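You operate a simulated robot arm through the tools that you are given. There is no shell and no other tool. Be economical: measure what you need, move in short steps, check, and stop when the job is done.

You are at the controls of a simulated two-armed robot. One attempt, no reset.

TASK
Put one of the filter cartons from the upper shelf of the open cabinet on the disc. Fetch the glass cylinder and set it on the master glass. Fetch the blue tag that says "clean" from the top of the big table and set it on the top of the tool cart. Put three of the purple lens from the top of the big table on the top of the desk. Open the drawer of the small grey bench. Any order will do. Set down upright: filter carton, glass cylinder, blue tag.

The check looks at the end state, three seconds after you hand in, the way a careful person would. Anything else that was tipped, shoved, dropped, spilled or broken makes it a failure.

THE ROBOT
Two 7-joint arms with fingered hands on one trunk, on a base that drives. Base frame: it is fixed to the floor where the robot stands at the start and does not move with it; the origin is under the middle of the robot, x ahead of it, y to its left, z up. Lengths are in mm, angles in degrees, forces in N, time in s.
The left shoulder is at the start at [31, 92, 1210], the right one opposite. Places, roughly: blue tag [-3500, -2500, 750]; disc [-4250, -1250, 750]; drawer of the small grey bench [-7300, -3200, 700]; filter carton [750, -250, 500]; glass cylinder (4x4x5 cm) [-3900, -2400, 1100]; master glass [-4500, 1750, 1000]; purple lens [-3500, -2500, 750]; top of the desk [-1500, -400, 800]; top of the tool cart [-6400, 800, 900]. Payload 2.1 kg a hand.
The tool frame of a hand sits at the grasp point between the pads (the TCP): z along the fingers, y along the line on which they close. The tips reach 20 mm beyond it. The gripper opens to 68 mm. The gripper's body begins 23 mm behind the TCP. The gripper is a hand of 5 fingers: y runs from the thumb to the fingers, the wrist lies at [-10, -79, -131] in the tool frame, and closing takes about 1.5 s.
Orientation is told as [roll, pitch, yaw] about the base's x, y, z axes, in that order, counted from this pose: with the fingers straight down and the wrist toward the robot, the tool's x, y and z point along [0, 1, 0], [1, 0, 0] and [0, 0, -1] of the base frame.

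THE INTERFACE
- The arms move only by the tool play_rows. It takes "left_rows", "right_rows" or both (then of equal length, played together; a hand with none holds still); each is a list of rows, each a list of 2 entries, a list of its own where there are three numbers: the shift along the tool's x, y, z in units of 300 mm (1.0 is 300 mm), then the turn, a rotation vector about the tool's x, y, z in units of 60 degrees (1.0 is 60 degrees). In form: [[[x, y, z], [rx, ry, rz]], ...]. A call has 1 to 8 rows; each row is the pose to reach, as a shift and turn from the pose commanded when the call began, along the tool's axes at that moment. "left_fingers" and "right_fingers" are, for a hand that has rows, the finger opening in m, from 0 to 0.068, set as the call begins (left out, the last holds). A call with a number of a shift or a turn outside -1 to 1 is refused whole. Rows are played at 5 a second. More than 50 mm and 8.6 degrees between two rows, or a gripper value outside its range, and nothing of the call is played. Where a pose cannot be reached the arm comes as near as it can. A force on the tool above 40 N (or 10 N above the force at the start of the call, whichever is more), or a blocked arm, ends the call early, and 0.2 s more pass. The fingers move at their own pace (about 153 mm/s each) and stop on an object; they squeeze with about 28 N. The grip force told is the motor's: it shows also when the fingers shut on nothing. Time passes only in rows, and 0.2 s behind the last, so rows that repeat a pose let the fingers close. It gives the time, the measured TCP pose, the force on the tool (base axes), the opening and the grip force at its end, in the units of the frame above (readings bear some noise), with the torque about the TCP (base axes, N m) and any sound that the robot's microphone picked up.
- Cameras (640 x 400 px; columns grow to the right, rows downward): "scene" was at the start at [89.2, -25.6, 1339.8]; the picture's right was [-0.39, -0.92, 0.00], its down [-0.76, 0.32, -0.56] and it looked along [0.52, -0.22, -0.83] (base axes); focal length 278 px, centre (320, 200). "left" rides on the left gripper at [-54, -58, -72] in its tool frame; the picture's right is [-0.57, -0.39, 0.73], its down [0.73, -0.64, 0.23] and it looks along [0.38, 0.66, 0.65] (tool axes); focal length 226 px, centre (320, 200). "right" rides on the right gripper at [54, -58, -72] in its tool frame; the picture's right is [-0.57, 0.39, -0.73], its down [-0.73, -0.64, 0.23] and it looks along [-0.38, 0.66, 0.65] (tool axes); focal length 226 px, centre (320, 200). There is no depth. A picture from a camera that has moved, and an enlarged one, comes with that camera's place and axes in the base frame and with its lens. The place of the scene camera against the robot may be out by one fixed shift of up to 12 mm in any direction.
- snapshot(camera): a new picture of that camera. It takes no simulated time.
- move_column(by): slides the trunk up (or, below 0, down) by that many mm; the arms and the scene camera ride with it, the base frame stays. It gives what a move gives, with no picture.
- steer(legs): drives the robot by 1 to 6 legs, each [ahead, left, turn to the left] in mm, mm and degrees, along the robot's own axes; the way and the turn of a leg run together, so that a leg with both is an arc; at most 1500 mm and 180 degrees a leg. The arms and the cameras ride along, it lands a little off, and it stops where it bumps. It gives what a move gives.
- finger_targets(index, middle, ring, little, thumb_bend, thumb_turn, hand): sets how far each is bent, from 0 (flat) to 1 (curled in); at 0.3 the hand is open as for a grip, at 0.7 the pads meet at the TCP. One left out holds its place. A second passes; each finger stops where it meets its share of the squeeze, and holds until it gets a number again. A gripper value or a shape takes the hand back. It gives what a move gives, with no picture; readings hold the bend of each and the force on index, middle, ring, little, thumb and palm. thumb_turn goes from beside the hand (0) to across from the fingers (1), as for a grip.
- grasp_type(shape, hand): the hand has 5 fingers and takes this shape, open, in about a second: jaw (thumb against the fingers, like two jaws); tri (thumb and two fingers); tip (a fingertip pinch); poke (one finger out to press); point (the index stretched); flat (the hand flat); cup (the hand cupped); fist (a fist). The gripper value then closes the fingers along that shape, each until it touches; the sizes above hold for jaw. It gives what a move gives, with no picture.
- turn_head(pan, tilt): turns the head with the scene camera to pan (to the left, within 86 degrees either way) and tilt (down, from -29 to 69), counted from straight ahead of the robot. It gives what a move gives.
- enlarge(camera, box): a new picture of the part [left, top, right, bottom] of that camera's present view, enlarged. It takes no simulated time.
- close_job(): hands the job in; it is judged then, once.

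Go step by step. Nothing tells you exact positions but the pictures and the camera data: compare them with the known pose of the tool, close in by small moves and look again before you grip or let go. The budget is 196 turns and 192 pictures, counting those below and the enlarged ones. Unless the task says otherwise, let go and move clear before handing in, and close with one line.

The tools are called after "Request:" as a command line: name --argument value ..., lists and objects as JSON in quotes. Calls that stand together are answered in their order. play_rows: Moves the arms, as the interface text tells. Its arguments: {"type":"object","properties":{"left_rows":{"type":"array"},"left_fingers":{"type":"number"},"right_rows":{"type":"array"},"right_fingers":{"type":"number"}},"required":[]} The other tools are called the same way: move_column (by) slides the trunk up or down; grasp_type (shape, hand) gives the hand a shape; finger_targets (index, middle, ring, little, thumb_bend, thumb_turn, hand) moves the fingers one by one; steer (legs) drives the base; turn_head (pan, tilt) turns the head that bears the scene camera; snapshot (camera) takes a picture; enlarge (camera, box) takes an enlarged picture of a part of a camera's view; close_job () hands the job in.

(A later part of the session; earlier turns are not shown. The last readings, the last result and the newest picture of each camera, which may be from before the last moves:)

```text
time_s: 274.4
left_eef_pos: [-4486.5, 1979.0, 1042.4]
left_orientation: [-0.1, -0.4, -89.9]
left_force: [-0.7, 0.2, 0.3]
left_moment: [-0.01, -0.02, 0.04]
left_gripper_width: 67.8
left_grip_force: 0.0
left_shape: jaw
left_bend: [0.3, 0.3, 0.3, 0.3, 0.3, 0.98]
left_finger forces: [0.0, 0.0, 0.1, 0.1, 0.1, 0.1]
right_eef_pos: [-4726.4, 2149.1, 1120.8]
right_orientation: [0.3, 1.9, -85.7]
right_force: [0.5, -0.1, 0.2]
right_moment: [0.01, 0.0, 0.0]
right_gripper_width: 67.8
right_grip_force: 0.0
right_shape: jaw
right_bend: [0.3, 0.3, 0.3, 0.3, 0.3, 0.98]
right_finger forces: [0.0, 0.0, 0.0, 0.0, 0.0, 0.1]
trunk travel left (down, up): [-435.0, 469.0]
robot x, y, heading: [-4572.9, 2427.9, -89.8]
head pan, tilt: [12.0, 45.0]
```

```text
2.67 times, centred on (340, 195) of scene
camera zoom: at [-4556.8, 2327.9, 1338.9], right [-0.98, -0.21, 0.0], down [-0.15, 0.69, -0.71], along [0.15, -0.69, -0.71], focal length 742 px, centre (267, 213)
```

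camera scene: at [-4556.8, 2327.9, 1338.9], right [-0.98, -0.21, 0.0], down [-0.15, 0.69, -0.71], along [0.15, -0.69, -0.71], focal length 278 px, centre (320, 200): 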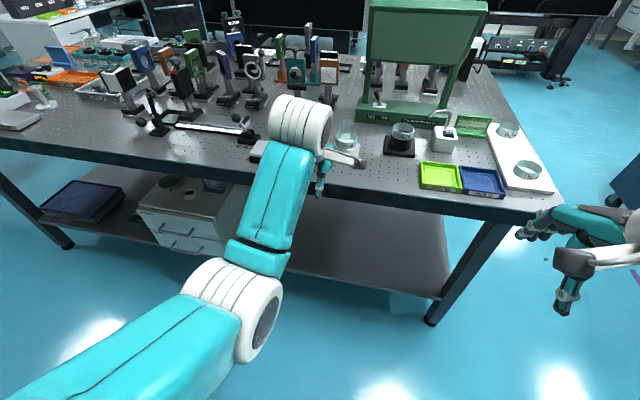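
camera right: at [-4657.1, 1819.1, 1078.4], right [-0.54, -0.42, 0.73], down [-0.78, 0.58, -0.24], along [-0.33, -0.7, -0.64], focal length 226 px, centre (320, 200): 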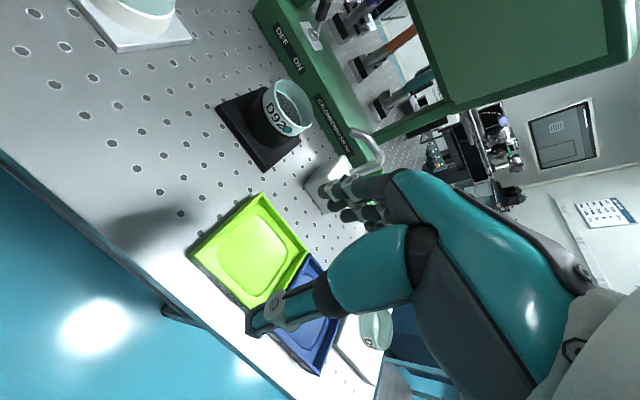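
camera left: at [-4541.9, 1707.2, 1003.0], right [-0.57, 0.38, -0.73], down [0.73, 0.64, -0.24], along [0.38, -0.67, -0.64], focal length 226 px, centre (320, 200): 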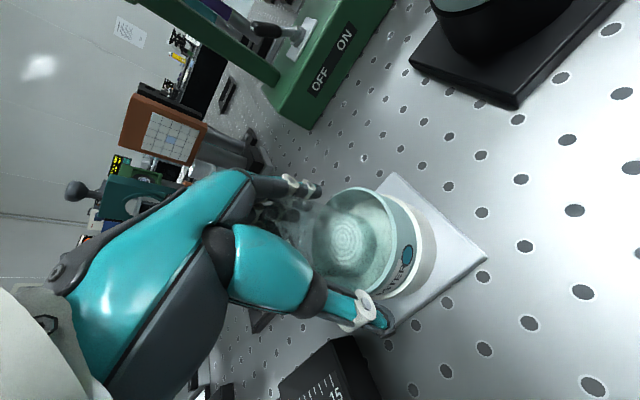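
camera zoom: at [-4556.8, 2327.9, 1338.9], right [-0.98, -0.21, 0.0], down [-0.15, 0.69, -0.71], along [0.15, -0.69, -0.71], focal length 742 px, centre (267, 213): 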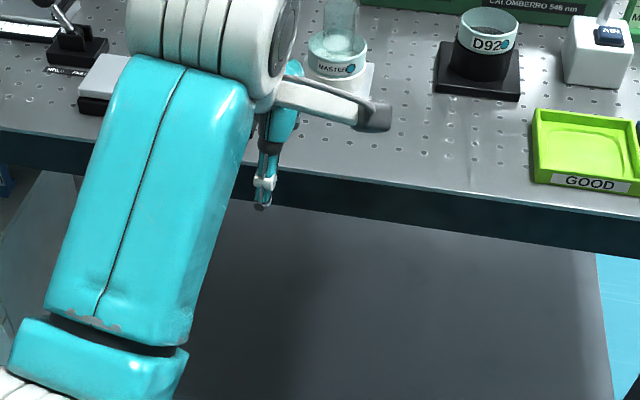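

Request:
enlarge --camera "scene" --box '[310, 100, 410, 170]'

Request:
play_rows --right_rows '[[[0, 0.1, 0], [0, 0, 0]], [[0, 0.2, 0], [0, 0, 0]], [[0, 0.3, 0], [0, 0, 0]], [[0, 0.3, 0], [0, 0, 0]]]'

```text
5.71 times, centred on (360, 135) of scene
camera zoom: at [-4556.8, 2327.9, 1338.9], right [-0.98, -0.21, 0.0], down [-0.15, 0.69, -0.71], along [0.15, -0.69, -0.71], focal length 1589 px, centre (91, 571)
```

zoom: 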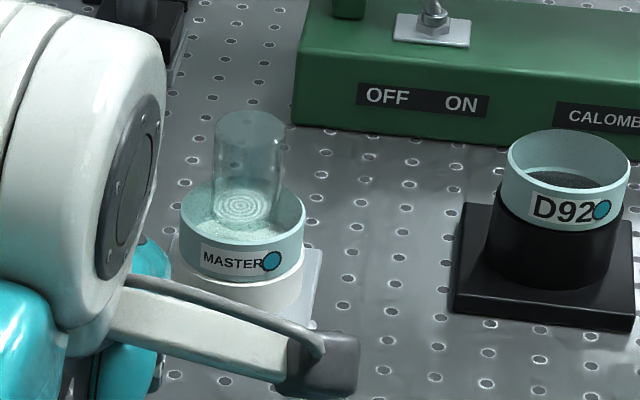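

```text
time_s: 275.4
left_eef_pos: [-4485.5, 1977.7, 1040.8]
left_orientation: [-0.1, -0.3, -89.9]
left_force: [-0.3, 0.3, -1.1]
left_moment: [-0.01, 0.02, 0.02]
left_gripper_width: 67.6
left_grip_force: 0.2
left_shape: jaw
left_bend: [0.3, 0.3, 0.3, 0.3, 0.3, 0.98]
left_finger forces: [0.0, 0.0, 0.0, 0.0, 0.1, 0.0]
right_eef_pos: [-4720.1, 2056.9, 1116.1]
right_orientation: [0.2, 1.9, -85.7]
right_force: [-1.1, 0.7, 0.7]
right_moment: [-0.01, -0.02, 0.01]
right_gripper_width: 67.7
right_grip_force: 0.1
right_shape: jaw
right_bend: [0.3, 0.3, 0.3, 0.3, 0.3, 0.98]
right_finger forces: [0.0, 0.0, 0.0, 0.0, 0.1, 0.1]
trunk travel left (down, up): [-435.0, 469.0]
robot x, y, heading: [-4572.1, 2430.5, -90.1]
head pan, tilt: [12.0, 45.0]
```

The cylinder stands cleanly on the master glass. Next is the drawer of the small grey bench in the far corner: I drive back through the open floor and the corridor between the black tables.

Request:
steer --legs '[[0, -980, 0], [1450, 0, 0], [1450, 0, 0], [0, 740, 0], [1200, 0, 0], [1000, 0, 0]]'

Request:
turn_head --pan -50 --tilt 20

Request:
snapshot --camera "scene"

```text
time_s: 308.2
left_eef_pos: [-4783.3, -3140.1, 1040.9]
left_orientation: [-0.2, -0.4, -90.9]
left_force: [-0.9, -0.5, 0.3]
left_moment: [0.01, -0.01, 0.0]
left_gripper_width: 67.7
left_grip_force: 0.0
left_shape: jaw
left_bend: [0.3, 0.3, 0.3, 0.3, 0.3, 0.98]
left_finger forces: [0.1, 0.1, 0.0, 0.0, 0.0, 0.0]
right_eef_pos: [-5016.7, -3057.4, 1118.3]
right_orientation: [0.2, 1.9, -86.8]
right_force: [-0.3, -0.1, 0.7]
right_moment: [-0.02, 0.01, 0.0]
right_gripper_width: 68.0
right_grip_force: 0.0
right_shape: jaw
right_bend: [0.3, 0.3, 0.3, 0.3, 0.3, 0.98]
right_finger forces: [0.0, 0.1, 0.0, 0.0, 0.0, 0.1]
trunk travel left (down, up): [-435.0, 469.0]
robot x, y, heading: [-4862.4, -2687.9, -91.3]
head pan, tilt: [12.0, 45.0]
```

```text
time_s: 309.5
left_eef_pos: [-4783.7, -3140.6, 1041.4]
left_orientation: [-0.2, -0.4, -91.0]
left_force: [0.1, -0.3, 0.3]
left_moment: [-0.01, -0.03, 0.05]
left_gripper_width: 67.6
left_grip_force: 0.0
left_shape: jaw
left_bend: [0.3, 0.3, 0.3, 0.3, 0.3, 0.98]
left_finger forces: [0.0, 0.0, 0.0, 0.1, 0.0, 0.1]
right_eef_pos: [-5016.3, -3056.1, 1117.6]
right_orientation: [0.2, 1.9, -86.8]
right_force: [0.2, -0.2, -0.5]
right_moment: [0.03, 0.0, 0.01]
right_gripper_width: 67.8
right_grip_force: 0.0
right_shape: jaw
right_bend: [0.3, 0.3, 0.3, 0.3, 0.3, 0.98]
right_finger forces: [0.0, 0.0, 0.0, 0.0, 0.0, 0.0]
trunk travel left (down, up): [-435.0, 469.0]
robot x, y, heading: [-4864.7, -2684.6, -90.9]
head pan, tilt: [-50.0, 20.0]
```

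```text
79 pictures are left
camera scene: at [-4935.2, -2769.1, 1377.6], right [-0.63, 0.78, 0.0], down [0.27, 0.22, -0.94], along [-0.73, -0.59, -0.34], focal length 278 px, centre (320, 200)
```

scene: 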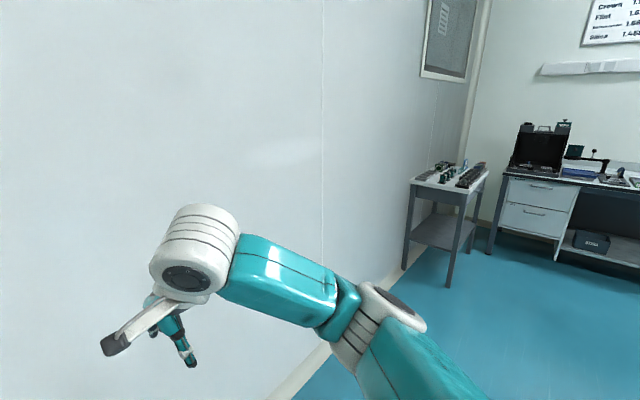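

Request:
enlarge --camera "scene" --box '[390, 140, 510, 290]'

Request:
steer --legs '[[0, 0, -89]]'

Request:
turn_head --pan 5 --tilt 25

Request:
snapshot --camera "scene"

```text
2.67 times, centred on (450, 215) of scene
camera zoom: at [-4935.2, -2769.1, 1377.6], right [-0.63, 0.78, 0.0], down [0.27, 0.22, -0.94], along [-0.73, -0.59, -0.34], focal length 742 px, centre (-27, 160)
```

zoom: 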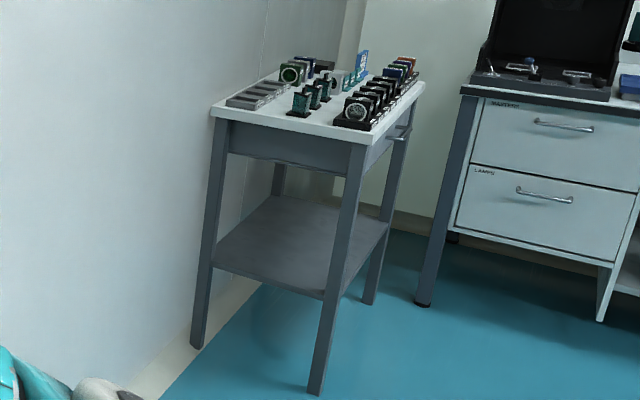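

```text
time_s: 313.7
left_eef_pos: [-5313.8, -2775.9, 1042.1]
left_orientation: [-0.1, -0.4, -179.4]
left_force: [0.8, -0.5, -0.2]
left_moment: [0.0, 0.02, 0.0]
left_gripper_width: 67.6
left_grip_force: 0.0
left_shape: jaw
left_bend: [0.3, 0.3, 0.3, 0.3, 0.3, 0.98]
left_finger forces: [0.0, 0.1, 0.1, 0.0, 0.0, 0.0]
right_eef_pos: [-5237.0, -2541.7, 1118.7]
right_orientation: [0.3, 1.9, -175.2]
right_force: [-0.3, -0.5, 0.3]
right_moment: [0.02, -0.01, -0.01]
right_gripper_width: 67.8
right_grip_force: 0.0
right_shape: jaw
right_bend: [0.3, 0.3, 0.3, 0.3, 0.3, 0.98]
right_finger forces: [0.0, 0.0, 0.0, 0.0, 0.0, 0.0]
trunk travel left (down, up): [-435.0, 469.0]
robot x, y, heading: [-4859.9, -2684.9, -179.5]
head pan, tilt: [-50.0, 20.0]
```

```text
time_s: 314.9
left_eef_pos: [-5312.6, -2776.4, 1041.6]
left_orientation: [-0.1, -0.4, -179.3]
left_force: [0.9, 0.2, 0.2]
left_moment: [-0.02, 0.05, 0.0]
left_gripper_width: 67.5
left_grip_force: 0.1
left_shape: jaw
left_bend: [0.3, 0.3, 0.3, 0.3, 0.3, 0.98]
left_finger forces: [0.0, 0.0, 0.1, 0.0, 0.0, 0.0]
right_eef_pos: [-5236.3, -2541.5, 1117.5]
right_orientation: [0.3, 1.9, -175.2]
right_force: [0.0, -0.3, 0.7]
right_moment: [-0.01, -0.01, 0.01]
right_gripper_width: 67.6
right_grip_force: 0.1
right_shape: jaw
right_bend: [0.3, 0.3, 0.3, 0.3, 0.3, 0.98]
right_finger forces: [0.1, 0.1, 0.1, 0.1, 0.0, 0.0]
trunk travel left (down, up): [-435.0, 469.0]
robot x, y, heading: [-4863.7, -2686.1, -179.2]
head pan, tilt: [5.0, 25.0]
```

```text
77 pictures are left
camera scene: at [-4980.2, -2693.4, 1369.5], right [-0.1, 1.0, 0.0], down [0.42, 0.04, -0.91], along [-0.9, -0.09, -0.42], focal length 278 px, centre (320, 200)
```

scene: 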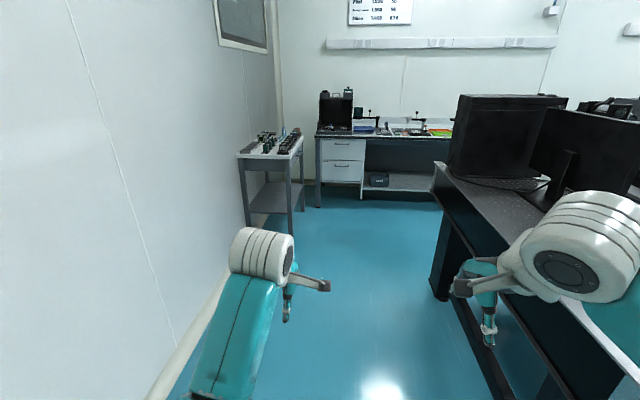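

The small grey bench stands at x≈-6900..-7670 with its drawer front (handle) facing +y at y≈-3098. I drive there and turn to face it.

Request:
steer --legs '[[1300, -60, 0], [480, 0, 0], [0, 0, 89.3], [0, -480, 0]]'

Request:
turn_head --pan 10 --tilt 50

Request:
snapshot --camera "scene"

Request:
snapshot --camera "left"

```text
time_s: 330.1
left_eef_pos: [-7023.3, -3112.8, 1041.0]
left_orientation: [-0.1, -0.5, -89.2]
left_force: [0.4, -0.6, -0.3]
left_moment: [-0.02, 0.01, 0.01]
left_gripper_width: 67.5
left_grip_force: 0.1
left_shape: jaw
left_bend: [0.3, 0.3, 0.3, 0.3, 0.3, 0.98]
left_finger forces: [0.0, 0.1, 0.0, 0.1, 0.0, 0.0]
right_eef_pos: [-7258.7, -3036.4, 1116.8]
right_orientation: [0.3, 1.9, -85.0]
right_force: [-0.4, 0.0, -0.5]
right_moment: [-0.01, -0.02, 0.0]
right_gripper_width: 67.9
right_grip_force: 0.1
right_shape: jaw
right_bend: [0.3, 0.3, 0.3, 0.3, 0.3, 0.98]
right_finger forces: [0.0, 0.0, 0.0, 0.1, 0.0, 0.0]
trunk travel left (down, up): [-435.0, 469.0]
robot x, y, heading: [-7114.5, -2662.2, -89.2]
head pan, tilt: [5.0, 25.0]
```

```text
time_s: 331.0
left_eef_pos: [-7024.4, -3112.2, 1042.1]
left_orientation: [-0.1, -0.4, -89.2]
left_force: [0.0, 0.0, 0.3]
left_moment: [-0.01, 0.02, -0.02]
left_gripper_width: 67.9
left_grip_force: 0.1
left_shape: jaw
left_bend: [0.3, 0.3, 0.3, 0.3, 0.3, 0.98]
left_finger forces: [0.0, 0.0, 0.1, 0.0, 0.1, 0.0]
right_eef_pos: [-7258.1, -3036.7, 1117.5]
right_orientation: [0.3, 1.8, -85.0]
right_force: [-0.4, -0.8, 0.6]
right_moment: [0.01, 0.05, -0.01]
right_gripper_width: 67.7
right_grip_force: 0.0
right_shape: jaw
right_bend: [0.3, 0.3, 0.3, 0.3, 0.3, 0.98]
right_finger forces: [0.1, 0.0, 0.0, 0.0, 0.0, 0.0]
trunk travel left (down, up): [-435.0, 469.0]
robot x, y, heading: [-7114.1, -2659.5, -89.4]
head pan, tilt: [10.0, 50.0]
```

```text
76 pictures are left
camera scene: at [-7102.1, -2760.8, 1332.1], right [-0.98, -0.19, 0.0], down [-0.14, 0.75, -0.64], along [0.12, -0.63, -0.77], focal length 278 px, centre (320, 200)
```

scene: 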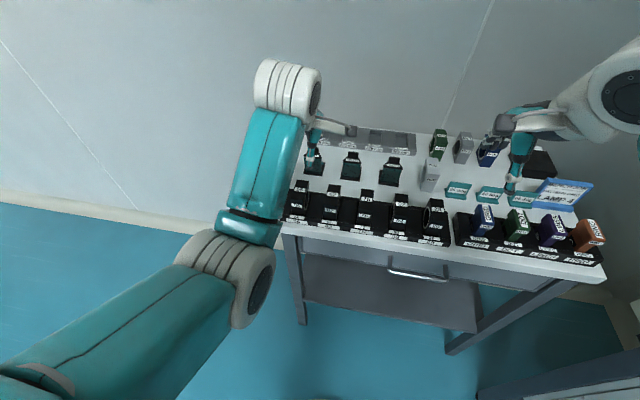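

```text
75 pictures are left
camera left: at [-7079.2, -3055.2, 1113.0], right [-0.57, 0.37, -0.73], down [0.72, 0.65, -0.24], along [0.39, -0.66, -0.64], focal length 226 px, centre (320, 200)
```

left: 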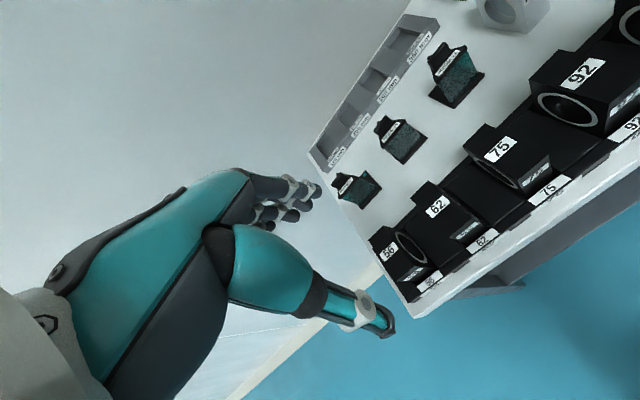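

Request:
steer --legs '[[-240, 0, -0.7]]'

Request:
move_column --by -290

Request:
snapshot --camera "scene"

Request:
snapshot --camera "right"

```text
time_s: 332.8
left_eef_pos: [-7031.9, -2871.9, 1041.2]
left_orientation: [-0.1, -0.4, -89.9]
left_force: [0.5, -0.3, -0.1]
left_moment: [-0.01, 0.0, 0.03]
left_gripper_width: 67.8
left_grip_force: 0.0
left_shape: jaw
left_bend: [0.3, 0.3, 0.3, 0.3, 0.3, 0.98]
left_finger forces: [0.1, 0.0, 0.0, 0.1, 0.1, 0.1]
right_eef_pos: [-7265.1, -2793.3, 1118.6]
right_orientation: [0.2, 2.0, -85.7]
right_force: [0.7, -0.5, -0.3]
right_moment: [-0.01, -0.01, 0.01]
right_gripper_width: 67.7
right_grip_force: 0.1
right_shape: jaw
right_bend: [0.3, 0.3, 0.3, 0.3, 0.3, 0.98]
right_finger forces: [0.0, 0.0, 0.0, 0.0, 0.0, 0.0]
trunk travel left (down, up): [-435.0, 469.0]
robot x, y, heading: [-7117.9, -2423.0, -89.7]
head pan, tilt: [10.0, 50.0]
```

```text
time_s: 335.7
left_eef_pos: [-7032.2, -2874.0, 750.7]
left_orientation: [-0.1, -0.5, -89.9]
left_force: [0.2, 0.3, -0.1]
left_moment: [-0.02, 0.04, 0.01]
left_gripper_width: 67.7
left_grip_force: 0.0
left_shape: jaw
left_bend: [0.3, 0.3, 0.3, 0.3, 0.3, 0.98]
left_finger forces: [0.0, 0.0, 0.0, 0.0, 0.1, 0.0]
right_eef_pos: [-7265.8, -2793.5, 828.1]
right_orientation: [0.2, 1.8, -85.7]
right_force: [0.4, -0.1, 0.9]
right_moment: [0.0, -0.02, 0.02]
right_gripper_width: 67.8
right_grip_force: 0.1
right_shape: jaw
right_bend: [0.3, 0.3, 0.3, 0.3, 0.3, 0.98]
right_finger forces: [0.0, 0.1, 0.0, 0.0, 0.1, 0.1]
trunk travel left (down, up): [-145.0, 759.0]
robot x, y, heading: [-7117.6, -2420.6, -89.8]
head pan, tilt: [10.0, 50.0]
```

```text
74 pictures are left
camera scene: at [-7105.2, -2567.8, 1038.8], right [-0.98, -0.18, 0.0], down [-0.14, 0.75, -0.64], along [0.11, -0.63, -0.77], focal length 278 px, centre (320, 200)
```

scene: 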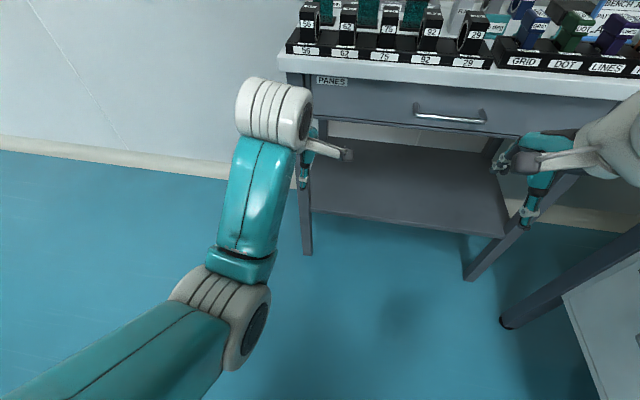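

```text
73 pictures are left
camera right: at [-7216.7, -2733.9, 901.6], right [-0.54, -0.45, 0.71], down [-0.78, 0.59, -0.21], along [-0.32, -0.67, -0.67], focal length 226 px, centre (320, 200)
```

right: 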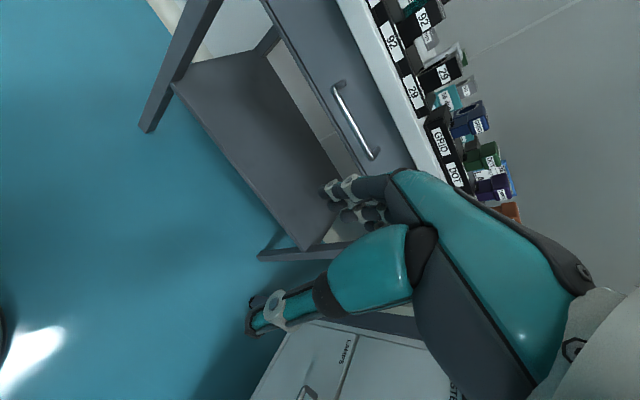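

Request:
enlarge --camera "right" --box '[300, 60, 420, 180]'

Request:
enlarge --camera "scene" --box '[380, 60, 520, 150]'

```text
3.33 times, centred on (360, 120) of right
camera zoom: at [-7216.7, -2733.9, 901.6], right [-0.54, -0.45, 0.71], down [-0.78, 0.59, -0.21], along [-0.32, -0.67, -0.67], focal length 754 px, centre (187, 467)
```

zoom: 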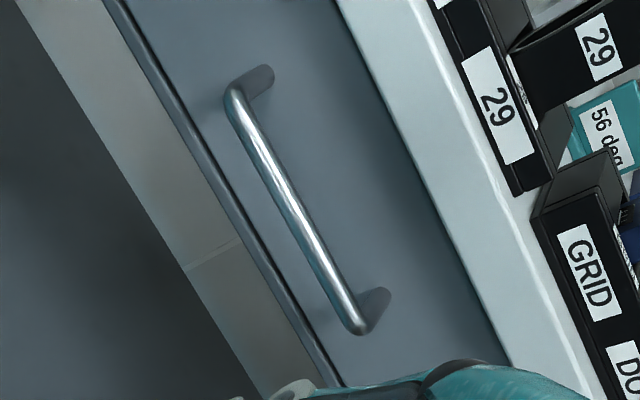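

```text
4.44 times, centred on (450, 105) of scene
camera zoom: at [-7105.2, -2567.8, 1038.8], right [-0.98, -0.18, 0.0], down [-0.14, 0.75, -0.64], along [0.11, -0.63, -0.77], focal length 1236 px, centre (-258, 622)
```

zoom: 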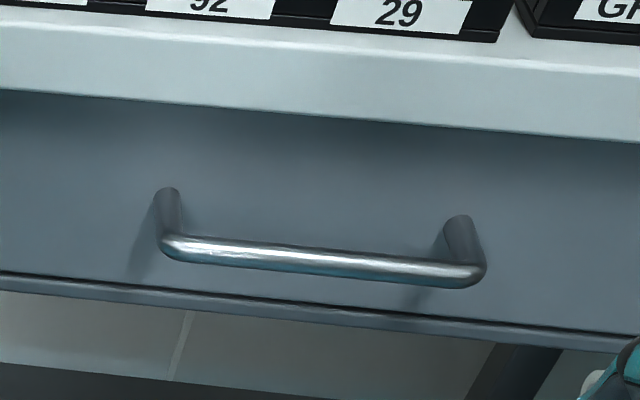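

The handle bar runs along x from about -7208 to -7340 at y≈-3080, z≈715. I turn the right hand to point forward (closing vertically) while still clear of the bench.

Request:
play_rows --right_rows '[[[0, 0.03, 0], [-0.14, 0, 0]], [[0, 0.06, 0], [-0.28, 0, 0]], [[0, 0.09, 0], [-0.42, 0, 0]], [[0, 0.12, 0], [-0.56, 0, 0]], [[0, 0.15, 0], [-0.7, 0, 0]], [[0, 0.18, 0], [-0.84, 0, 0]], [[0, 0.2, 0], [-0.98, 0, 0]], [[0, 0.2, 0], [-0.98, 0, 0]]]'

Request:
play_rows --right_rows '[[[0, 0, 0], [-0.14, 0, 0]], [[0, 0, 0], [-0.28, 0, 0]], [[0, 0, 0], [-0.42, 0, 0]], [[0, 0, 0], [-0.54, 0, 0]], [[0, 0, 0], [-0.54, 0, 0]]]'

Request:
snapshot --camera "scene"

```text
time_s: 337.5
left_eef_pos: [-7031.7, -2871.0, 752.1]
left_orientation: [-0.1, -0.4, -89.9]
left_force: [0.3, 0.2, -0.2]
left_moment: [0.0, -0.02, -0.01]
left_gripper_width: 67.5
left_grip_force: 0.0
left_shape: jaw
left_bend: [0.3, 0.3, 0.3, 0.3, 0.3, 0.98]
left_finger forces: [0.1, 0.0, 0.0, 0.0, 0.0, 0.0]
right_eef_pos: [-7261.2, -2853.1, 824.5]
right_orientation: [0.4, -57.0, -86.0]
right_force: [0.2, 0.3, -0.7]
right_moment: [-0.01, 0.04, 0.01]
right_gripper_width: 67.7
right_grip_force: 0.1
right_shape: jaw
right_bend: [0.3, 0.3, 0.3, 0.3, 0.3, 0.98]
right_finger forces: [0.0, 0.1, 0.0, 0.0, 0.1, 0.0]
trunk travel left (down, up): [-145.0, 759.0]
robot x, y, heading: [-7119.6, -2420.0, -89.7]
head pan, tilt: [10.0, 50.0]
```

```text
time_s: 338.7
left_eef_pos: [-7031.3, -2872.7, 751.7]
left_orientation: [-0.1, -0.5, -89.9]
left_force: [0.3, 0.0, -0.3]
left_moment: [0.0, 0.01, -0.02]
left_gripper_width: 67.6
left_grip_force: 0.1
left_shape: jaw
left_bend: [0.3, 0.3, 0.3, 0.3, 0.3, 0.98]
left_finger forces: [0.0, 0.0, 0.1, 0.0, 0.1, 0.0]
right_eef_pos: [-7260.9, -2854.1, 824.8]
right_orientation: [20.0, -89.3, -105.8]
right_force: [0.1, 0.1, 0.2]
right_moment: [0.0, 0.01, -0.03]
right_gripper_width: 67.6
right_grip_force: 0.1
right_shape: jaw
right_bend: [0.3, 0.3, 0.3, 0.3, 0.3, 0.98]
right_finger forces: [0.0, 0.1, 0.0, 0.1, 0.1, 0.0]
trunk travel left (down, up): [-145.0, 759.0]
robot x, y, heading: [-7117.0, -2421.4, -89.8]
head pan, tilt: [10.0, 50.0]
```

```text
70 pictures are left
camera scene: at [-7105.2, -2567.8, 1038.8], right [-0.98, -0.18, 0.0], down [-0.14, 0.75, -0.64], along [0.11, -0.63, -0.77], focal length 278 px, centre (320, 200)
```

scene: 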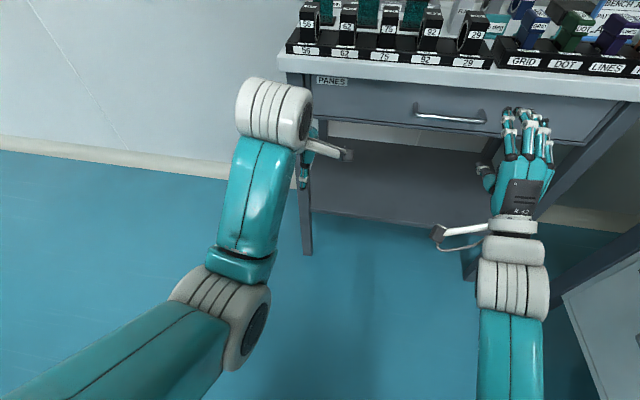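

The hand points forward now. I tuck the left hand back, lower to handle height and approach.

Request:
play_rows --left_rows '[[[0, -0.14, 0], [0, 0, 0]], [[0, -0.28, 0], [0, 0, 0]], [[0, -0.42, 0], [0, 0, 0]], [[0, -0.5, 0], [0, 0, 0]], [[0, -0.5, 0], [0, 0, 0]]]'

Request:
move_column --by -110

Request:
steer --legs '[[160, -13, 0]]'

Request:
snapshot --camera "right"

Request:
turn_head --pan -10 --tilt 45

Request:
snapshot --camera "scene"

```text
time_s: 340.1
left_eef_pos: [-7024.5, -2749.3, 770.1]
left_orientation: [2.4, -6.6, -89.0]
left_force: [-0.2, -0.8, 1.2]
left_moment: [-0.03, 0.02, -0.04]
left_gripper_width: 67.9
left_grip_force: 0.1
left_shape: jaw
left_bend: [0.3, 0.3, 0.3, 0.3, 0.3, 0.98]
left_finger forces: [0.0, 0.0, 0.1, 0.0, 0.0, 0.1]
left hand out of reach, approached as far as the arm can: row 4, 5
right_eef_pos: [-7261.0, -2853.4, 825.6]
right_orientation: [18.7, -89.3, -104.3]
right_force: [0.3, 0.4, -0.1]
right_moment: [0.01, 0.02, 0.02]
right_gripper_width: 67.6
right_grip_force: 0.1
right_shape: jaw
right_bend: [0.3, 0.3, 0.3, 0.3, 0.3, 0.98]
right_finger forces: [0.0, 0.0, 0.1, 0.0, 0.0, 0.1]
trunk travel left (down, up): [-145.0, 759.0]
robot x, y, heading: [-7115.7, -2415.5, -89.6]
head pan, tilt: [10.0, 50.0]
stopped in row 5 (left hand): the arm was blocked; the commanded pose is now the measured one
```

```text
time_s: 341.6
left_eef_pos: [-7024.2, -2757.1, 633.6]
left_orientation: [2.9, -1.0, -89.0]
left_force: [-0.6, -0.1, 0.1]
left_moment: [-0.03, 0.0, -0.02]
left_gripper_width: 67.6
left_grip_force: 0.1
left_shape: jaw
left_bend: [0.3, 0.3, 0.3, 0.3, 0.3, 0.98]
left_finger forces: [0.0, 0.0, 0.0, 0.1, 0.0, 0.0]
right_eef_pos: [-7261.6, -2853.5, 715.6]
right_orientation: [18.5, -89.3, -104.1]
right_force: [-1.3, 0.4, 0.1]
right_moment: [0.02, -0.01, 0.01]
right_gripper_width: 67.7
right_grip_force: 0.0
right_shape: jaw
right_bend: [0.3, 0.3, 0.3, 0.3, 0.3, 0.98]
right_finger forces: [0.0, 0.0, 0.1, 0.0, 0.1, 0.0]
trunk travel left (down, up): [-35.0, 869.0]
robot x, y, heading: [-7116.0, -2417.7, -90.0]
head pan, tilt: [10.0, 50.0]
```

```text
time_s: 343.0
left_eef_pos: [-7036.8, -2915.8, 634.1]
left_orientation: [2.8, -1.0, -89.0]
left_force: [0.0, 0.0, 1.1]
left_moment: [0.0, -0.01, 0.0]
left_gripper_width: 67.8
left_grip_force: 0.1
left_shape: jaw
left_bend: [0.3, 0.3, 0.3, 0.3, 0.3, 0.98]
left_finger forces: [0.1, 0.1, 0.0, 0.1, 0.1, 0.0]
right_eef_pos: [-7273.3, -3012.3, 715.7]
right_orientation: [18.9, -89.2, -104.8]
right_force: [0.2, -0.4, 0.2]
right_moment: [0.03, -0.01, 0.0]
right_gripper_width: 67.5
right_grip_force: 0.0
right_shape: jaw
right_bend: [0.3, 0.3, 0.3, 0.3, 0.3, 0.98]
right_finger forces: [0.0, 0.0, 0.1, 0.0, 0.0, 0.0]
trunk travel left (down, up): [-35.0, 869.0]
robot x, y, heading: [-7132.1, -2576.8, -89.7]
head pan, tilt: [10.0, 50.0]
```

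```text
69 pictures are left
camera right: at [-7225.6, -2936.1, 658.3], right [-0.62, 0.68, 0.39], down [-0.71, -0.28, -0.65], along [-0.33, -0.68, 0.65], focal length 226 px, centre (320, 200)
```

right: 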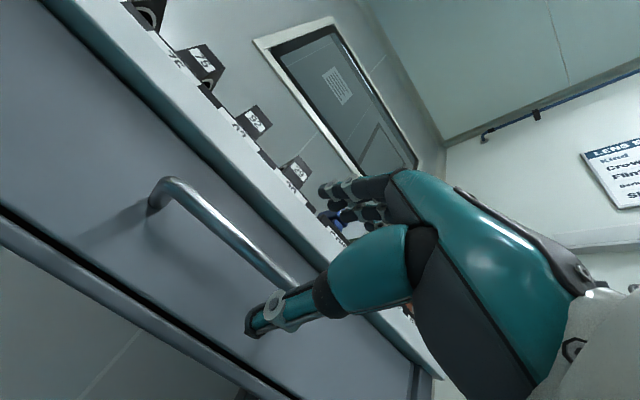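

```text
time_s: 343.8
left_eef_pos: [-7036.4, -2917.1, 633.7]
left_orientation: [3.2, -1.2, -89.0]
left_force: [0.0, -0.1, -0.2]
left_moment: [0.02, -0.01, -0.02]
left_gripper_width: 67.8
left_grip_force: 0.0
left_shape: jaw
left_bend: [0.3, 0.3, 0.3, 0.3, 0.3, 0.98]
left_finger forces: [0.1, 0.0, 0.0, 0.1, 0.1, 0.0]
right_eef_pos: [-7273.9, -3011.4, 715.6]
right_orientation: [18.8, -89.2, -104.4]
right_force: [-0.5, -0.5, 0.2]
right_moment: [-0.03, -0.04, 0.01]
right_gripper_width: 67.8
right_grip_force: 0.1
right_shape: jaw
right_bend: [0.3, 0.3, 0.3, 0.3, 0.3, 0.98]
right_finger forces: [0.1, 0.0, 0.1, 0.1, 0.0, 0.0]
trunk travel left (down, up): [-35.0, 869.0]
robot x, y, heading: [-7127.8, -2577.8, -89.9]
head pan, tilt: [-10.0, 45.0]
```

```text
68 pictures are left
camera scene: at [-7145.1, -2760.4, 932.5], right [-0.99, 0.17, 0.0], down [0.12, 0.7, -0.71], along [-0.12, -0.7, -0.71], focal length 278 px, centre (320, 200)
```

scene: 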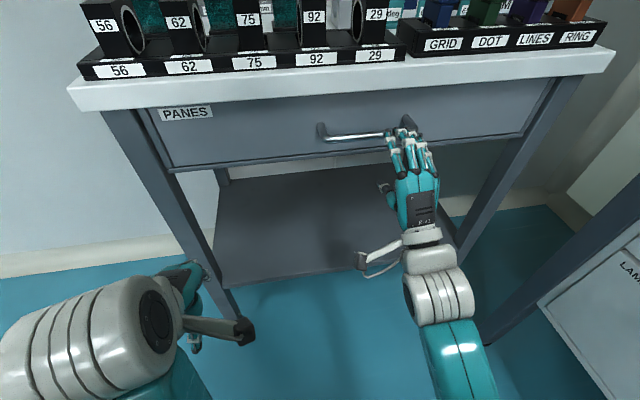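

Aligned: the bar lies at z≈714 between thumb (below) and fingers (above). I advance and close.

Request:
steer --legs '[[60, 0, 0]]'

Request:
snapshot --camera "right"

Request:
enlarge --camera "scene" --box '[300, 100, 500, 250]'

```text
time_s: 344.8
left_eef_pos: [-7035.4, -2977.1, 633.7]
left_orientation: [3.3, -1.2, -89.0]
left_force: [-0.5, -0.6, -0.1]
left_moment: [-0.01, -0.02, 0.0]
left_gripper_width: 67.7
left_grip_force: 0.0
left_shape: jaw
left_bend: [0.3, 0.3, 0.3, 0.3, 0.3, 0.98]
left_finger forces: [0.0, 0.0, 0.0, 0.1, 0.0, 0.0]
right_eef_pos: [-7273.5, -3073.4, 714.9]
right_orientation: [18.8, -89.3, -104.5]
right_force: [0.4, 0.2, 1.1]
right_moment: [0.01, 0.0, 0.03]
right_gripper_width: 67.8
right_grip_force: 0.1
right_shape: jaw
right_bend: [0.3, 0.3, 0.3, 0.3, 0.3, 0.98]
right_finger forces: [0.0, 0.0, 0.1, 0.0, 0.0, 0.0]
trunk travel left (down, up): [-35.0, 869.0]
robot x, y, heading: [-7131.8, -2637.7, -89.8]
head pan, tilt: [-10.0, 45.0]
```

```text
67 pictures are left
camera right: at [-7225.5, -2996.4, 658.3], right [-0.62, 0.68, 0.39], down [-0.71, -0.28, -0.65], along [-0.33, -0.68, 0.65], focal length 226 px, centre (320, 200)
```

right: 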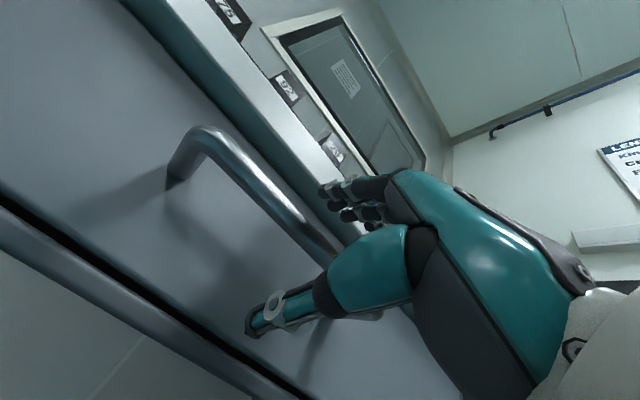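

```text
2.67 times, centred on (400, 175) of scene
camera zoom: at [-7145.1, -2820.7, 932.5], right [-0.99, 0.17, 0.0], down [0.12, 0.7, -0.71], along [-0.12, -0.7, -0.71], focal length 742 px, centre (107, 267)
```

zoom: 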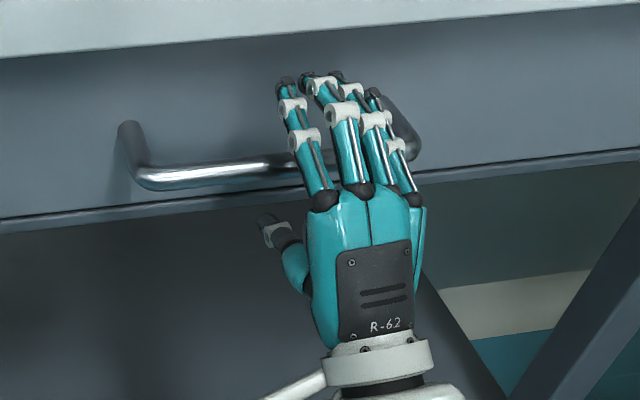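

Request:
play_rows --right_rows '[[[0, 0, 0], [0, 0, 0]], [[0, 0, 0], [0, 0, 0]], [[0, 0, 0], [0, 0, 0]], [[0, 0, 0], [0, 0, 0]], [[0, 0, 0], [0, 0, 0]], [[0, 0, 0], [0, 0, 0]], [[0, 0, 0], [0, 0, 0]], [[0, 0, 0], [0, 0, 0]]]' --right_fingers 0.0

Request:
enlarge --camera "scene" --box '[300, 100, 500, 250]'

```text
time_s: 346.6
left_eef_pos: [-7035.0, -2976.8, 632.5]
left_orientation: [3.5, -1.1, -89.0]
left_force: [0.6, -0.6, -0.1]
left_moment: [0.01, 0.01, 0.0]
left_gripper_width: 67.7
left_grip_force: 0.1
left_shape: jaw
left_bend: [0.3, 0.3, 0.3, 0.3, 0.3, 0.98]
left_finger forces: [0.0, 0.0, 0.1, 0.0, 0.0, 0.1]
right_eef_pos: [-7274.8, -3073.6, 713.8]
right_orientation: [17.2, -89.3, -102.9]
right_force: [0.9, -6.5, -7.9]
right_moment: [0.05, 0.08, -0.04]
right_gripper_width: 6.0
right_grip_force: 28.0
right_shape: jaw
right_bend: [0.73, 0.72, 0.71, 0.59, 0.77, 1.0]
right_finger forces: [10.2, 3.2, 2.2, 1.6, 24.0, 0.1]
trunk travel left (down, up): [-35.0, 869.0]
robot x, y, heading: [-7130.2, -2637.9, -90.2]
head pan, tilt: [-10.0, 45.0]
```

```text
2.67 times, centred on (400, 175) of scene
camera zoom: at [-7145.1, -2821.6, 932.3], right [-0.99, 0.17, 0.0], down [0.12, 0.7, -0.71], along [-0.12, -0.7, -0.71], focal length 742 px, centre (107, 267)
```

zoom: 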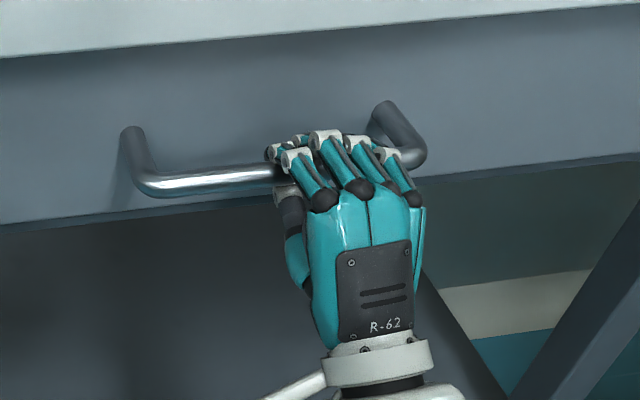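

The fingers wrap the bar. I pull the drawer by driving straight back.

Request:
steer --legs '[[-110, 0, 0]]'

Request:
steer --legs '[[-110, 0, 0]]'

Request:
snapshot --camera "scene"

```text
time_s: 347.8
left_eef_pos: [-7033.6, -2866.1, 632.7]
left_orientation: [3.6, -1.2, -89.0]
left_force: [-0.4, 0.1, -0.8]
left_moment: [0.01, 0.01, -0.03]
left_gripper_width: 67.8
left_grip_force: 0.0
left_shape: jaw
left_bend: [0.3, 0.3, 0.3, 0.3, 0.3, 0.98]
left_finger forces: [0.0, 0.1, 0.1, 0.0, 0.0, 0.0]
right_eef_pos: [-7274.7, -2963.4, 715.9]
right_orientation: [21.4, -89.5, -107.1]
right_force: [-0.2, 0.8, 0.2]
right_moment: [-0.01, 0.03, 0.01]
right_gripper_width: 4.1
right_grip_force: 27.4
right_shape: jaw
right_bend: [0.75, 0.73, 0.7, 0.7, 0.85, 1.0]
right_finger forces: [0.0, 2.3, 0.4, 0.1, 0.0, 0.0]
trunk travel left (down, up): [-35.0, 869.0]
robot x, y, heading: [-7131.1, -2525.7, -89.8]
head pan, tilt: [-10.0, 45.0]
```

```text
time_s: 348.9
left_eef_pos: [-7035.4, -2757.3, 633.0]
left_orientation: [3.5, -1.1, -89.1]
left_force: [0.5, 0.0, 0.6]
left_moment: [-0.01, 0.01, 0.0]
left_gripper_width: 67.7
left_grip_force: 0.1
left_shape: jaw
left_bend: [0.3, 0.3, 0.3, 0.3, 0.3, 0.98]
left_finger forces: [0.1, 0.0, 0.1, 0.0, 0.0, 0.0]
right_eef_pos: [-7274.5, -2852.0, 715.6]
right_orientation: [21.4, -89.3, -107.0]
right_force: [0.5, 0.0, -0.1]
right_moment: [0.01, 0.02, 0.03]
right_gripper_width: 4.1
right_grip_force: 27.6
right_shape: jaw
right_bend: [0.75, 0.73, 0.7, 0.7, 0.85, 1.0]
right_finger forces: [0.1, 0.0, 0.1, 0.0, 0.3, 0.0]
trunk travel left (down, up): [-35.0, 869.0]
robot x, y, heading: [-7133.4, -2422.0, -90.1]
head pan, tilt: [-10.0, 45.0]
```

```text
64 pictures are left
camera scene: at [-7145.6, -2600.9, 932.5], right [-0.99, 0.17, 0.0], down [0.12, 0.7, -0.71], along [-0.12, -0.7, -0.71], focal length 278 px, centre (320, 200)
```

scene: 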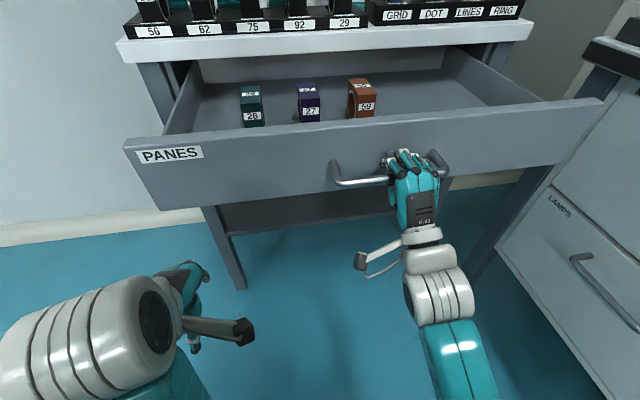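

The drawer is open about 220 mm. I release the handle and back away.

Request:
play_rows --right_rows '[[[0, 0, 0], [0, 0, 0]], [[0, 0, 0], [0, 0, 0]], [[0, 0, 0], [0, 0, 0]], [[0, 0, 0], [0, 0, 0]], [[0, 0, 0], [0, 0, 0]], [[0, 0, 0], [0, 0, 0]]]' --right_fingers 0.068

Request:
steer --legs '[[-90, 0, 0]]'

Request:
snapshot --camera "scene"

```text
time_s: 350.4
left_eef_pos: [-7033.6, -2757.3, 632.6]
left_orientation: [3.6, -1.2, -89.0]
left_force: [0.5, 1.0, -0.3]
left_moment: [-0.02, -0.03, -0.04]
left_gripper_width: 67.8
left_grip_force: 0.1
left_shape: jaw
left_bend: [0.3, 0.3, 0.3, 0.3, 0.3, 0.98]
left_finger forces: [0.1, 0.0, 0.0, 0.1, 0.1, 0.0]
right_eef_pos: [-7274.2, -2852.6, 716.0]
right_orientation: [21.2, -89.4, -106.9]
right_force: [0.3, -0.5, 0.0]
right_moment: [0.0, -0.03, 0.04]
right_gripper_width: 67.8
right_grip_force: 0.1
right_shape: jaw
right_bend: [0.3, 0.3, 0.3, 0.3, 0.3, 0.98]
right_finger forces: [0.0, 0.0, 0.1, 0.0, 0.0, 0.0]
trunk travel left (down, up): [-35.0, 869.0]
robot x, y, heading: [-7133.2, -2417.3, -89.7]
head pan, tilt: [-10.0, 45.0]
```

```text
time_s: 351.4
left_eef_pos: [-7034.4, -2666.3, 633.1]
left_orientation: [3.7, -1.2, -89.0]
left_force: [1.0, 0.0, -0.4]
left_moment: [0.0, 0.0, -0.01]
left_gripper_width: 68.1
left_grip_force: 0.0
left_shape: jaw
left_bend: [0.3, 0.3, 0.3, 0.3, 0.3, 0.98]
left_finger forces: [0.0, 0.0, 0.1, 0.0, 0.1, 0.0]
right_eef_pos: [-7274.3, -2762.7, 716.5]
right_orientation: [21.1, -89.3, -107.0]
right_force: [0.3, 0.3, -0.2]
right_moment: [0.0, -0.01, 0.0]
right_gripper_width: 67.5
right_grip_force: 0.0
right_shape: jaw
right_bend: [0.3, 0.3, 0.3, 0.3, 0.3, 0.98]
right_finger forces: [0.0, 0.0, 0.0, 0.0, 0.0, 0.1]
trunk travel left (down, up): [-35.0, 869.0]
robot x, y, heading: [-7129.8, -2327.7, -89.9]
head pan, tilt: [-10.0, 45.0]
```

```text
63 pictures are left
camera scene: at [-7145.9, -2510.9, 932.5], right [-0.98, 0.17, 0.0], down [0.12, 0.7, -0.71], along [-0.12, -0.7, -0.71], focal length 278 px, centre (320, 200)
```

scene: 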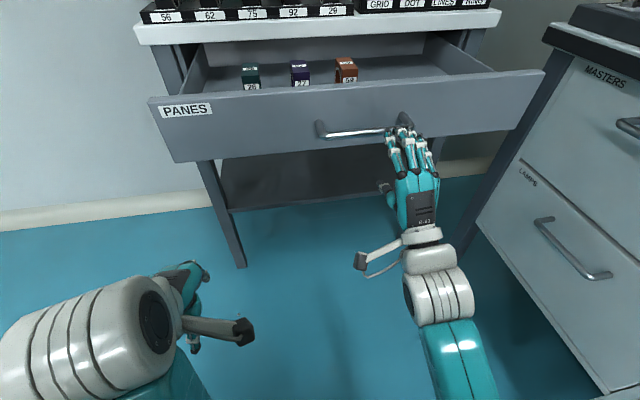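

Drawer task done. I slide away, restore the right hand to pointing down, and head for the lenses.

Request:
steer --legs '[[0, 560, 0], [330, 0, 0]]'

Request:
move_column --by 350

Request:
play_rows --right_rows '[[[0, 0, 0], [0.14, 0, 0]], [[0, 0, 0], [0.28, 0, 0]], [[0, 0, 0], [0.42, 0, 0]], [[0, 0, 0], [0.56, 0, 0]], [[0, 0, 0], [0.7, 0, 0]], [[0, 0, 0], [0.84, 0, 0]], [[0, 0, 0], [0.97, 0, 0]], [[0, 0, 0], [0.97, 0, 0]]]' --left_rows '[[[0, 0.05, 0], [0, 0, 0]], [[0, 0.1, 0], [0, 0, 0]], [[0, 0.15, 0], [0, 0, 0]], [[0, 0.2, 0], [0, 0, 0]], [[0, 0.25, 0], [0, 0, 0]], [[0, 0.3, 0], [0, 0, 0]], [[0, 0.3, 0], [0, 0, 0]], [[0, 0.3, 0], [0, 0, 0]]]'

Request:
play_rows --right_rows '[[[0, 0, 0], [0.14, 0, 0]], [[0, 0, 0], [0.28, 0, 0]], [[0, 0, 0], [0.42, 0, 0]], [[0, 0, 0], [0.52, 0, 0]], [[0, 0, 0], [0.52, 0, 0]]]'

```text
time_s: 356.4
left_eef_pos: [-6472.6, -2996.5, 632.7]
left_orientation: [3.5, -1.2, -88.7]
left_force: [0.4, 0.0, -0.1]
left_moment: [0.02, -0.02, -0.04]
left_gripper_width: 67.9
left_grip_force: 0.0
left_shape: jaw
left_bend: [0.3, 0.3, 0.3, 0.3, 0.3, 0.98]
left_finger forces: [0.0, 0.1, 0.0, 0.0, 0.0, 0.0]
right_eef_pos: [-6713.7, -3091.9, 717.1]
right_orientation: [21.1, -89.5, -106.5]
right_force: [0.0, 0.4, 0.0]
right_moment: [0.03, -0.01, 0.02]
right_gripper_width: 67.4
right_grip_force: 0.2
right_shape: jaw
right_bend: [0.3, 0.3, 0.3, 0.3, 0.3, 0.98]
right_finger forces: [0.0, 0.0, 0.0, 0.0, 0.0, 0.0]
trunk travel left (down, up): [-35.0, 869.0]
robot x, y, heading: [-6569.8, -2664.1, -89.5]
head pan, tilt: [-10.0, 45.0]
```

```text
time_s: 359.9
left_eef_pos: [-6472.2, -2997.9, 985.8]
left_orientation: [4.0, -1.7, -88.6]
left_force: [0.7, 0.3, -0.4]
left_moment: [-0.01, 0.0, 0.0]
left_gripper_width: 67.6
left_grip_force: 0.2
left_shape: jaw
left_bend: [0.3, 0.3, 0.3, 0.3, 0.3, 0.98]
left_finger forces: [0.1, 0.0, 0.1, 0.0, 0.1, 0.0]
right_eef_pos: [-6712.9, -3091.6, 1065.3]
right_orientation: [21.4, -89.2, -106.8]
right_force: [-0.3, -0.4, 0.0]
right_moment: [0.03, -0.01, -0.02]
right_gripper_width: 67.5
right_grip_force: 0.0
right_shape: jaw
right_bend: [0.3, 0.3, 0.3, 0.3, 0.3, 0.98]
right_finger forces: [0.0, 0.1, 0.0, 0.0, 0.0, 0.0]
trunk travel left (down, up): [-385.0, 519.0]
robot x, y, heading: [-6570.8, -2656.6, -89.3]
head pan, tilt: [-10.0, 45.0]
```

```text
time_s: 361.7
left_eef_pos: [-6471.3, -3086.6, 985.6]
left_orientation: [3.6, -1.1, -88.8]
left_force: [-0.3, -0.8, 0.0]
left_moment: [-0.01, 0.05, 0.02]
left_gripper_width: 67.9
left_grip_force: 0.1
left_shape: jaw
left_bend: [0.3, 0.3, 0.3, 0.3, 0.3, 0.98]
left_finger forces: [0.0, 0.0, 0.0, 0.0, 0.1, 0.1]
right_eef_pos: [-6711.9, -3093.4, 1065.9]
right_orientation: [0.3, -31.2, -85.4]
right_force: [-0.7, -0.2, -0.5]
right_moment: [0.01, -0.01, 0.01]
right_gripper_width: 67.7
right_grip_force: 0.0
right_shape: jaw
right_bend: [0.3, 0.3, 0.3, 0.3, 0.3, 0.98]
right_finger forces: [0.1, 0.1, 0.0, 0.0, 0.0, 0.1]
trunk travel left (down, up): [-385.0, 519.0]
robot x, y, heading: [-6569.5, -2656.6, -89.6]
head pan, tilt: [-10.0, 45.0]
```

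```text
time_s: 362.9
left_eef_pos: [-6470.4, -3086.7, 985.7]
left_orientation: [3.7, -1.2, -88.7]
left_force: [0.0, -0.5, 0.7]
left_moment: [0.01, -0.02, 0.01]
left_gripper_width: 67.7
left_grip_force: 0.1
left_shape: jaw
left_bend: [0.3, 0.3, 0.3, 0.3, 0.3, 0.98]
left_finger forces: [0.0, 0.0, 0.1, 0.0, 0.0, 0.0]
right_eef_pos: [-6711.1, -3094.1, 1065.8]
right_orientation: [0.2, 0.1, -85.3]
right_force: [-0.7, 0.4, -0.1]
right_moment: [0.02, -0.02, 0.01]
right_gripper_width: 67.8
right_grip_force: 0.0
right_shape: jaw
right_bend: [0.3, 0.3, 0.3, 0.3, 0.3, 0.98]
right_finger forces: [0.0, 0.0, 0.0, 0.1, 0.0, 0.1]
trunk travel left (down, up): [-385.0, 519.0]
robot x, y, heading: [-6570.1, -2657.5, -89.7]
head pan, tilt: [-10.0, 45.0]
```

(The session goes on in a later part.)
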